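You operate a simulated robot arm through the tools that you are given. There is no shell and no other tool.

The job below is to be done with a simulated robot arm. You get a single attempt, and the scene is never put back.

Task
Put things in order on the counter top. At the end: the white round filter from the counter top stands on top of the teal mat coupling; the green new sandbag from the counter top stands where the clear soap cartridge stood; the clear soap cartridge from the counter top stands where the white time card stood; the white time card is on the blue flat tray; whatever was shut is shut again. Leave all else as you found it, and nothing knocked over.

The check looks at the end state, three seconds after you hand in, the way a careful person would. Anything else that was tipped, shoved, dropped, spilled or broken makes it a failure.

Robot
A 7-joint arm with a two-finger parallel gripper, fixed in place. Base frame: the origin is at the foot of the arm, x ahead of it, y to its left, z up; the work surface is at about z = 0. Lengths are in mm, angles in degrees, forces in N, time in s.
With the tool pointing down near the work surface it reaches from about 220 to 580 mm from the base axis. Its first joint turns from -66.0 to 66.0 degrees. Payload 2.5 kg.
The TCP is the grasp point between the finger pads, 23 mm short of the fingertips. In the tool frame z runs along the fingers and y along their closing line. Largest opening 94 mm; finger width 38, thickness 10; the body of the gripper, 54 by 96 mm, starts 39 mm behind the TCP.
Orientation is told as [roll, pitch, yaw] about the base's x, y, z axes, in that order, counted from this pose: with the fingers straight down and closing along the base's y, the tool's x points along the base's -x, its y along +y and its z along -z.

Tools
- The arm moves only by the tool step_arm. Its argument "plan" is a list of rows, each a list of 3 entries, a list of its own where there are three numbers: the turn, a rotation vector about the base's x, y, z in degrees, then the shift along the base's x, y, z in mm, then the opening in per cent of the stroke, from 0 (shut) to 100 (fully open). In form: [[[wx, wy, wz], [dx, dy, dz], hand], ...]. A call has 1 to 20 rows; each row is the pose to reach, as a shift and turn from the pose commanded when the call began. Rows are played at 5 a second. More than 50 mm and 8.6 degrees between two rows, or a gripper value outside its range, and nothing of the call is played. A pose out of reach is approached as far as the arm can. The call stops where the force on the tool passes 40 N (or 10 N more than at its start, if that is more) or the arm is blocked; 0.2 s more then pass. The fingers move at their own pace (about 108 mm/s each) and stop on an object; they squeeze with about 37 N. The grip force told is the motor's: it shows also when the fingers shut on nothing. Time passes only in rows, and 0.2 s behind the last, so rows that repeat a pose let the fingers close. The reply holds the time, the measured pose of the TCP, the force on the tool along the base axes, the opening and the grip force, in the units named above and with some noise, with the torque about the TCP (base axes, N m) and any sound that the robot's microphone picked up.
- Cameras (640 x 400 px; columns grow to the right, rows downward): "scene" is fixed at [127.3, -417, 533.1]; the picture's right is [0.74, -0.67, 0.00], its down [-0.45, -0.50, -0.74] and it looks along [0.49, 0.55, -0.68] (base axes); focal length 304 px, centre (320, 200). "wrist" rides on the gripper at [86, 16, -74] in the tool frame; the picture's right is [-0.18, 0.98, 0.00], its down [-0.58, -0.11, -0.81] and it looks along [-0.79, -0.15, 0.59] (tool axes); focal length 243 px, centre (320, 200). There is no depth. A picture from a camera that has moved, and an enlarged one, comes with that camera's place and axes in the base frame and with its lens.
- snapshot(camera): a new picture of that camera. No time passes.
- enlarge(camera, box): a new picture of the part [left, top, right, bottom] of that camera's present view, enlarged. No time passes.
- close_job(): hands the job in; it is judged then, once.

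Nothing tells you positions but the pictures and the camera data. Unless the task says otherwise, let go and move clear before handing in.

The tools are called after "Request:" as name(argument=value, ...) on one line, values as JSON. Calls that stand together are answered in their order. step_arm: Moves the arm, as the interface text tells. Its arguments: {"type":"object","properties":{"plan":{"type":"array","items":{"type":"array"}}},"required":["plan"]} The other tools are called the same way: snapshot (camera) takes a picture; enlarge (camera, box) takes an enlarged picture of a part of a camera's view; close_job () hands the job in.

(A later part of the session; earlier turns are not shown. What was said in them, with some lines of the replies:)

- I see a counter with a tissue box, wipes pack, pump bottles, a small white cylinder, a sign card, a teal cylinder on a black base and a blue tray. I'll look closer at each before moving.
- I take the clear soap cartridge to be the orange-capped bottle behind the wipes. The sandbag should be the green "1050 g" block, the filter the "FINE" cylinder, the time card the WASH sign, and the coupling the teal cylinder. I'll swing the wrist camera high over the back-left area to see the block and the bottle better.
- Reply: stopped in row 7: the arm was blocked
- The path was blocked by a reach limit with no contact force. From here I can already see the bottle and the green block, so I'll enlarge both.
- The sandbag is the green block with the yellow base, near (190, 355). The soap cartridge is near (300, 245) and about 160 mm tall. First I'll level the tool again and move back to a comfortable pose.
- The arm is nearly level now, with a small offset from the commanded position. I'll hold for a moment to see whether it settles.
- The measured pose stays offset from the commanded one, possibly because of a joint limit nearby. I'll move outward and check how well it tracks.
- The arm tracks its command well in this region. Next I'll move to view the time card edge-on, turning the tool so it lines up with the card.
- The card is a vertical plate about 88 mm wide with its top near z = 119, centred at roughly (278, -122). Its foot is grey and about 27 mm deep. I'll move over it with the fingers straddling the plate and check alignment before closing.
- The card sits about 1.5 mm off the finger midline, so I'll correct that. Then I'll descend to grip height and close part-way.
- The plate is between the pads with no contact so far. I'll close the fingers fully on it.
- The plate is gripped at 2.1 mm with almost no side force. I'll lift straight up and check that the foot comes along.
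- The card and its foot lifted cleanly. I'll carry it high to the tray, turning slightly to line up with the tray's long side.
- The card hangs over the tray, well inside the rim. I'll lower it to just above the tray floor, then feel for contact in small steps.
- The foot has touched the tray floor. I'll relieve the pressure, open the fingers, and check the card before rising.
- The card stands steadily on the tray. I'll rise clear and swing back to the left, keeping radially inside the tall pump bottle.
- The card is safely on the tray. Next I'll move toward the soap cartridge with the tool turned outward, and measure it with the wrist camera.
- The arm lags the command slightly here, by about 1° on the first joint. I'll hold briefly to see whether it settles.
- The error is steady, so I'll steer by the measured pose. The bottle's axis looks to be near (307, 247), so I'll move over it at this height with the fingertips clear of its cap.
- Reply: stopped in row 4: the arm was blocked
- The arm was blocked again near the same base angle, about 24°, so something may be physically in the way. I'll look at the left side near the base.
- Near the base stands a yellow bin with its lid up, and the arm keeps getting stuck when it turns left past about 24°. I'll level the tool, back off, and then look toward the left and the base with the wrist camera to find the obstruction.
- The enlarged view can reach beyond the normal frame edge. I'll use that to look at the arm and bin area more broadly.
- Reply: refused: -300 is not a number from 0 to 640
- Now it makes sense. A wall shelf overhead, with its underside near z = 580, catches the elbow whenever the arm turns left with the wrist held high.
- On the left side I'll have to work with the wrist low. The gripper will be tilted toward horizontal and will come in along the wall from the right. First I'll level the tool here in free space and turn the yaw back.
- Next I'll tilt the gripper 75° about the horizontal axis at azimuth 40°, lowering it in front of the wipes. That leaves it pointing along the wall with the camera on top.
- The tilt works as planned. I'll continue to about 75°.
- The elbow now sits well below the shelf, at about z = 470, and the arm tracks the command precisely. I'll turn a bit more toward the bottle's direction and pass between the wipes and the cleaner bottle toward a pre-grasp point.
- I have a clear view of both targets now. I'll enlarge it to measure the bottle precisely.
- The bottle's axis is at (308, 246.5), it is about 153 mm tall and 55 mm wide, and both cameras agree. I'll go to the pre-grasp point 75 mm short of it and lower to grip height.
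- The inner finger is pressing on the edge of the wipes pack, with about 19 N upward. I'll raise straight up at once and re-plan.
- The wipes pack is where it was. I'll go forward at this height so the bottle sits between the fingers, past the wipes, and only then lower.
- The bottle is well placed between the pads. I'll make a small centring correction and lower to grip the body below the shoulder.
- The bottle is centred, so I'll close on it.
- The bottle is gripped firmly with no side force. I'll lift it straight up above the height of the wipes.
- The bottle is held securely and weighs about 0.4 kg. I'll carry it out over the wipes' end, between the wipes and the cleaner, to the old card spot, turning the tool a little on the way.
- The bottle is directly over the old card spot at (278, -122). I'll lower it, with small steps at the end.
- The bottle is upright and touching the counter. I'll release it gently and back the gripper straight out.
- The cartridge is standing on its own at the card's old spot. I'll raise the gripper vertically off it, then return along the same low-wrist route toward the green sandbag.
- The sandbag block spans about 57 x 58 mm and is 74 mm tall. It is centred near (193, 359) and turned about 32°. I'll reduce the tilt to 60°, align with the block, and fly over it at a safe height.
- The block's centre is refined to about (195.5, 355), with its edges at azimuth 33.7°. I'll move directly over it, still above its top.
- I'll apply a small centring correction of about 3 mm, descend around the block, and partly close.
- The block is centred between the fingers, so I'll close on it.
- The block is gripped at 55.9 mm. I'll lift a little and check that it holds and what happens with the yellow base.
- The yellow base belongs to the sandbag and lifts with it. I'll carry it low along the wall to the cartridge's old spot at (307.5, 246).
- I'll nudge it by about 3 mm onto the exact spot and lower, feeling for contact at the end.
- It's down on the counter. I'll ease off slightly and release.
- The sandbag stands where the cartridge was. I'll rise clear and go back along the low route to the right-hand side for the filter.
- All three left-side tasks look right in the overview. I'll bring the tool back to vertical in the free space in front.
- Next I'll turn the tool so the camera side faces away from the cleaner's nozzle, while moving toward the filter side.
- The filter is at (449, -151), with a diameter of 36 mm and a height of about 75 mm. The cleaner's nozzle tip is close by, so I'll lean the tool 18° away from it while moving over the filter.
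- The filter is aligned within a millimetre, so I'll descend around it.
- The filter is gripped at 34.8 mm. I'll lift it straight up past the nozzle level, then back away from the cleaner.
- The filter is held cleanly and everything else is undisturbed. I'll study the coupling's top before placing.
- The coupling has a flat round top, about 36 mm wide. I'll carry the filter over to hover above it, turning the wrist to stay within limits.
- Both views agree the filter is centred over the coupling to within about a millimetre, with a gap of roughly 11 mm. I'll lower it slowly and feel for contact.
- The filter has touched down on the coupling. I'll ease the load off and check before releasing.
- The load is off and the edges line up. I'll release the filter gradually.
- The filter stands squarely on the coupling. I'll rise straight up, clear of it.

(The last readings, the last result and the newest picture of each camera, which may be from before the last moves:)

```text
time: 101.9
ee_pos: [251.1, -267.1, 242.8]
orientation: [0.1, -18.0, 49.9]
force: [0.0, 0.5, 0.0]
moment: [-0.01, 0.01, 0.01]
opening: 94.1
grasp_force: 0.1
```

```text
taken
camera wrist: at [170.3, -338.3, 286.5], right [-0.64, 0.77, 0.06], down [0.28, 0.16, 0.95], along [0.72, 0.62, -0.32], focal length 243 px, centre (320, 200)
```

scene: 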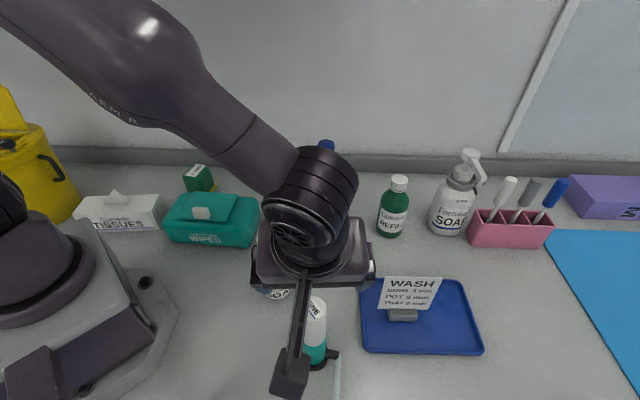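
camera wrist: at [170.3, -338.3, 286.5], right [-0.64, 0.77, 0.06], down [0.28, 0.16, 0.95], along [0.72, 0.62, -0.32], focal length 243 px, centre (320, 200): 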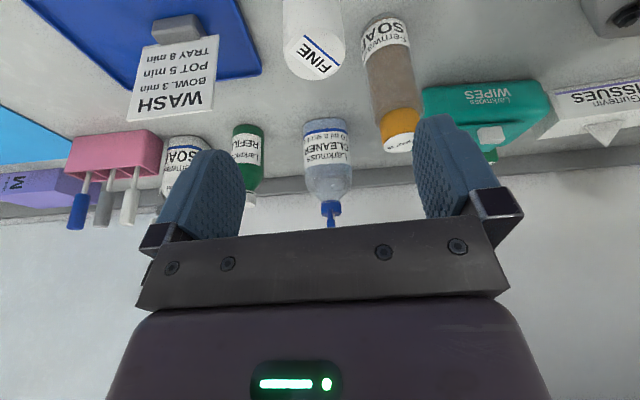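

The filter is standing on the coupling. I'll level the tool and move to a clear resting place, then inspect everything.

Request:
step_arm(plan=[[[-4.6, 3.9, 0], [5, 12, 5], 100], [[-9.2, 7.7, 0], [12, 30, 10], 100], [[-13.8, 11.6, 0], [22, 55, 15], 100], [[-13.8, 11.6, 0], [38, 85, 18], 100], [[-13.8, 11.6, 0], [55, 118, 18], 100], [[-13.8, 11.6, 0], [70, 150, 18], 100], [[-13.8, 11.6, 0], [75, 180, 18], 100], [[-13.8, 11.6, 0], [75, 200, 18], 100], [[-13.8, 11.6, 0], [75, 200, 18], 100]])

Request:
snapshot(camera="scene")

Request:
snapshot(camera="wrist")

```text
time: 103.9
ee_pos: [324.8, -68.8, 259.5]
orientation: [0.1, 0.0, 49.9]
force: [0.2, -0.5, 0.5]
moment: [0.01, -0.05, 0.02]
opening: 93.8
grasp_force: 0.0
```

```text
taken
```

scene: 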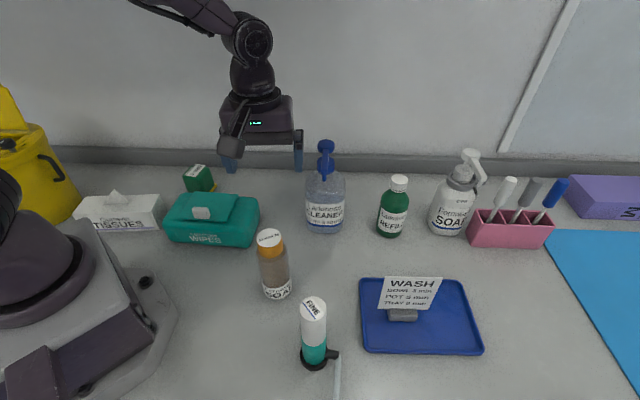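

```text
taken
camera wrist: at [257.0, -123.0, 334.0], right [-0.63, 0.77, 0.0], down [0.46, 0.37, 0.81], along [0.62, 0.51, -0.59], focal length 243 px, centre (320, 200)
```

wrist: 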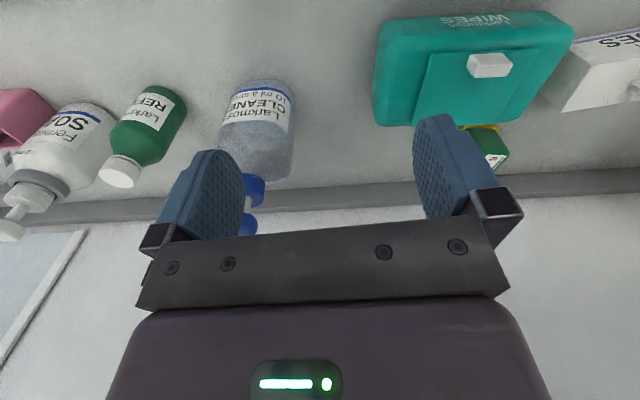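

Everything looks in place. I'll do a last close check of the stack, the card, the sandbag and the surroundings.

Request:
enlarge(camera="scene", box=[240, 220, 380, 390])

Request:
enlarge(camera="scene", box=[60, 120, 280, 260])

Request:
enlarge(camera="scene", box=[0, 0, 20, 400])

Request:
enlarge(camera="scene", box=[340, 130, 560, 370])

```text
2.35 times, centred on (310, 305) of scene
camera zoom: at [127.4, -417.0, 533.1], right [0.74, -0.67, 0.0], down [-0.45, -0.5, -0.74], along [0.49, 0.55, -0.68], focal length 715 px, centre (344, -47)
```

zoom: 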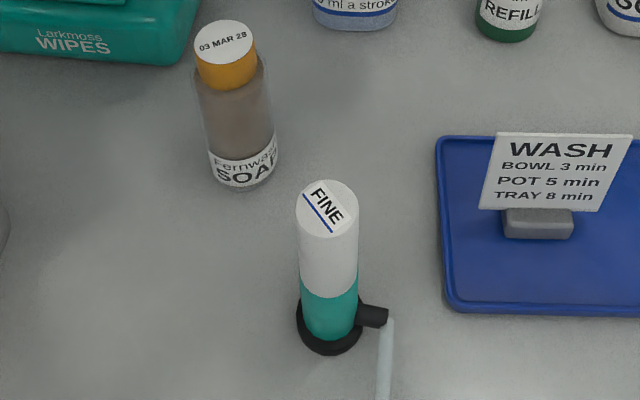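

```text
2.86 times, centred on (170, 190) of scene
camera zoom: at [127.4, -417.0, 533.1], right [0.74, -0.67, 0.0], down [-0.45, -0.5, -0.74], along [0.49, 0.55, -0.68], focal length 868 px, centre (749, 229)
```

zoom: 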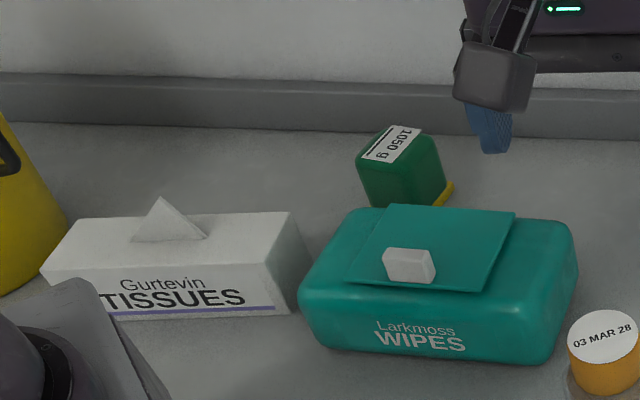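

```text
1.00 times, centred on (10, 200) of scene (not enlarged: the box is as wide or as high as the picture)
camera zoom: at [127.4, -417.0, 533.1], right [0.74, -0.67, 0.0], down [-0.45, -0.5, -0.74], along [0.49, 0.55, -0.68], focal length 304 px, centre (630, 200)
```

zoom: 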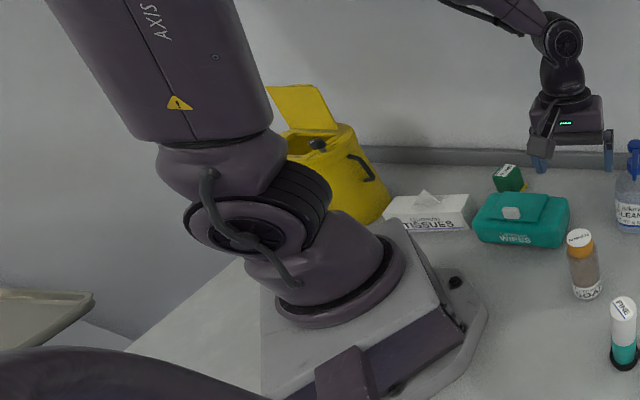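

```text
1.67 times, centred on (450, 250) of scene
camera zoom: at [127.4, -417.0, 533.1], right [0.74, -0.67, 0.0], down [-0.45, -0.5, -0.74], along [0.49, 0.55, -0.68], focal length 507 px, centre (103, 117)
```

zoom: 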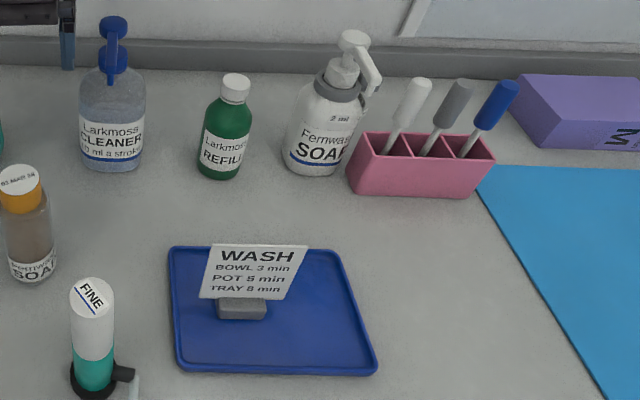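

The final views match the requested state:
- **Filter:** the white filter stands on the teal coupling.
- **Cartridge:** the clear soap cartridge stands where the time card was.
- **Sandbag:** the green sandbag stands where the cartridge was.
- **Time card:** it stands on the blue tray.

I opened nothing, and the other objects look unmoved. During the job the elbow bumped the overhead shelf twice, and a finger pressed briefly on the wipes pack. The pack has not shifted. I can't see the top of the shelf, so I couldn't check up there.

The gripper is empty and clear, so I'm handing in.

Request:
close_job()

```text
The job is handed in.
```

The job is handed in. In the last camera views, everything the task asked for was in place:

- **Filter:** the white filter stands on the teal coupling, lined up to within about a millimetre.
- **Sandbag:** the green sandbag stands where the soap cartridge was. Its yellow base is part of it and moved with it.
- **Cartridge:** the clear soap cartridge stands upright where the time card was.
- **Time card:** it stands upright on the blue tray, inside the rim.
- **Shut items:** I opened nothing. The yellow bin's flap stands open; I first saw it that way partway through and believe it was open from the start.

There were two unplanned contacts:

- **Shelf:** the arm's elbow was blocked twice by the wall shelf overhead. I could not see the top of the shelf, so I don't know whether anything up there moved.
- **Wipes pack:** a finger pressed on its edge with about 19 N. I raised the arm straight away, and the pack and its lid look unchanged.

Everything else on the counter looks as it was, and nothing was knocked over. The gripper was empty and clear when I handed in.
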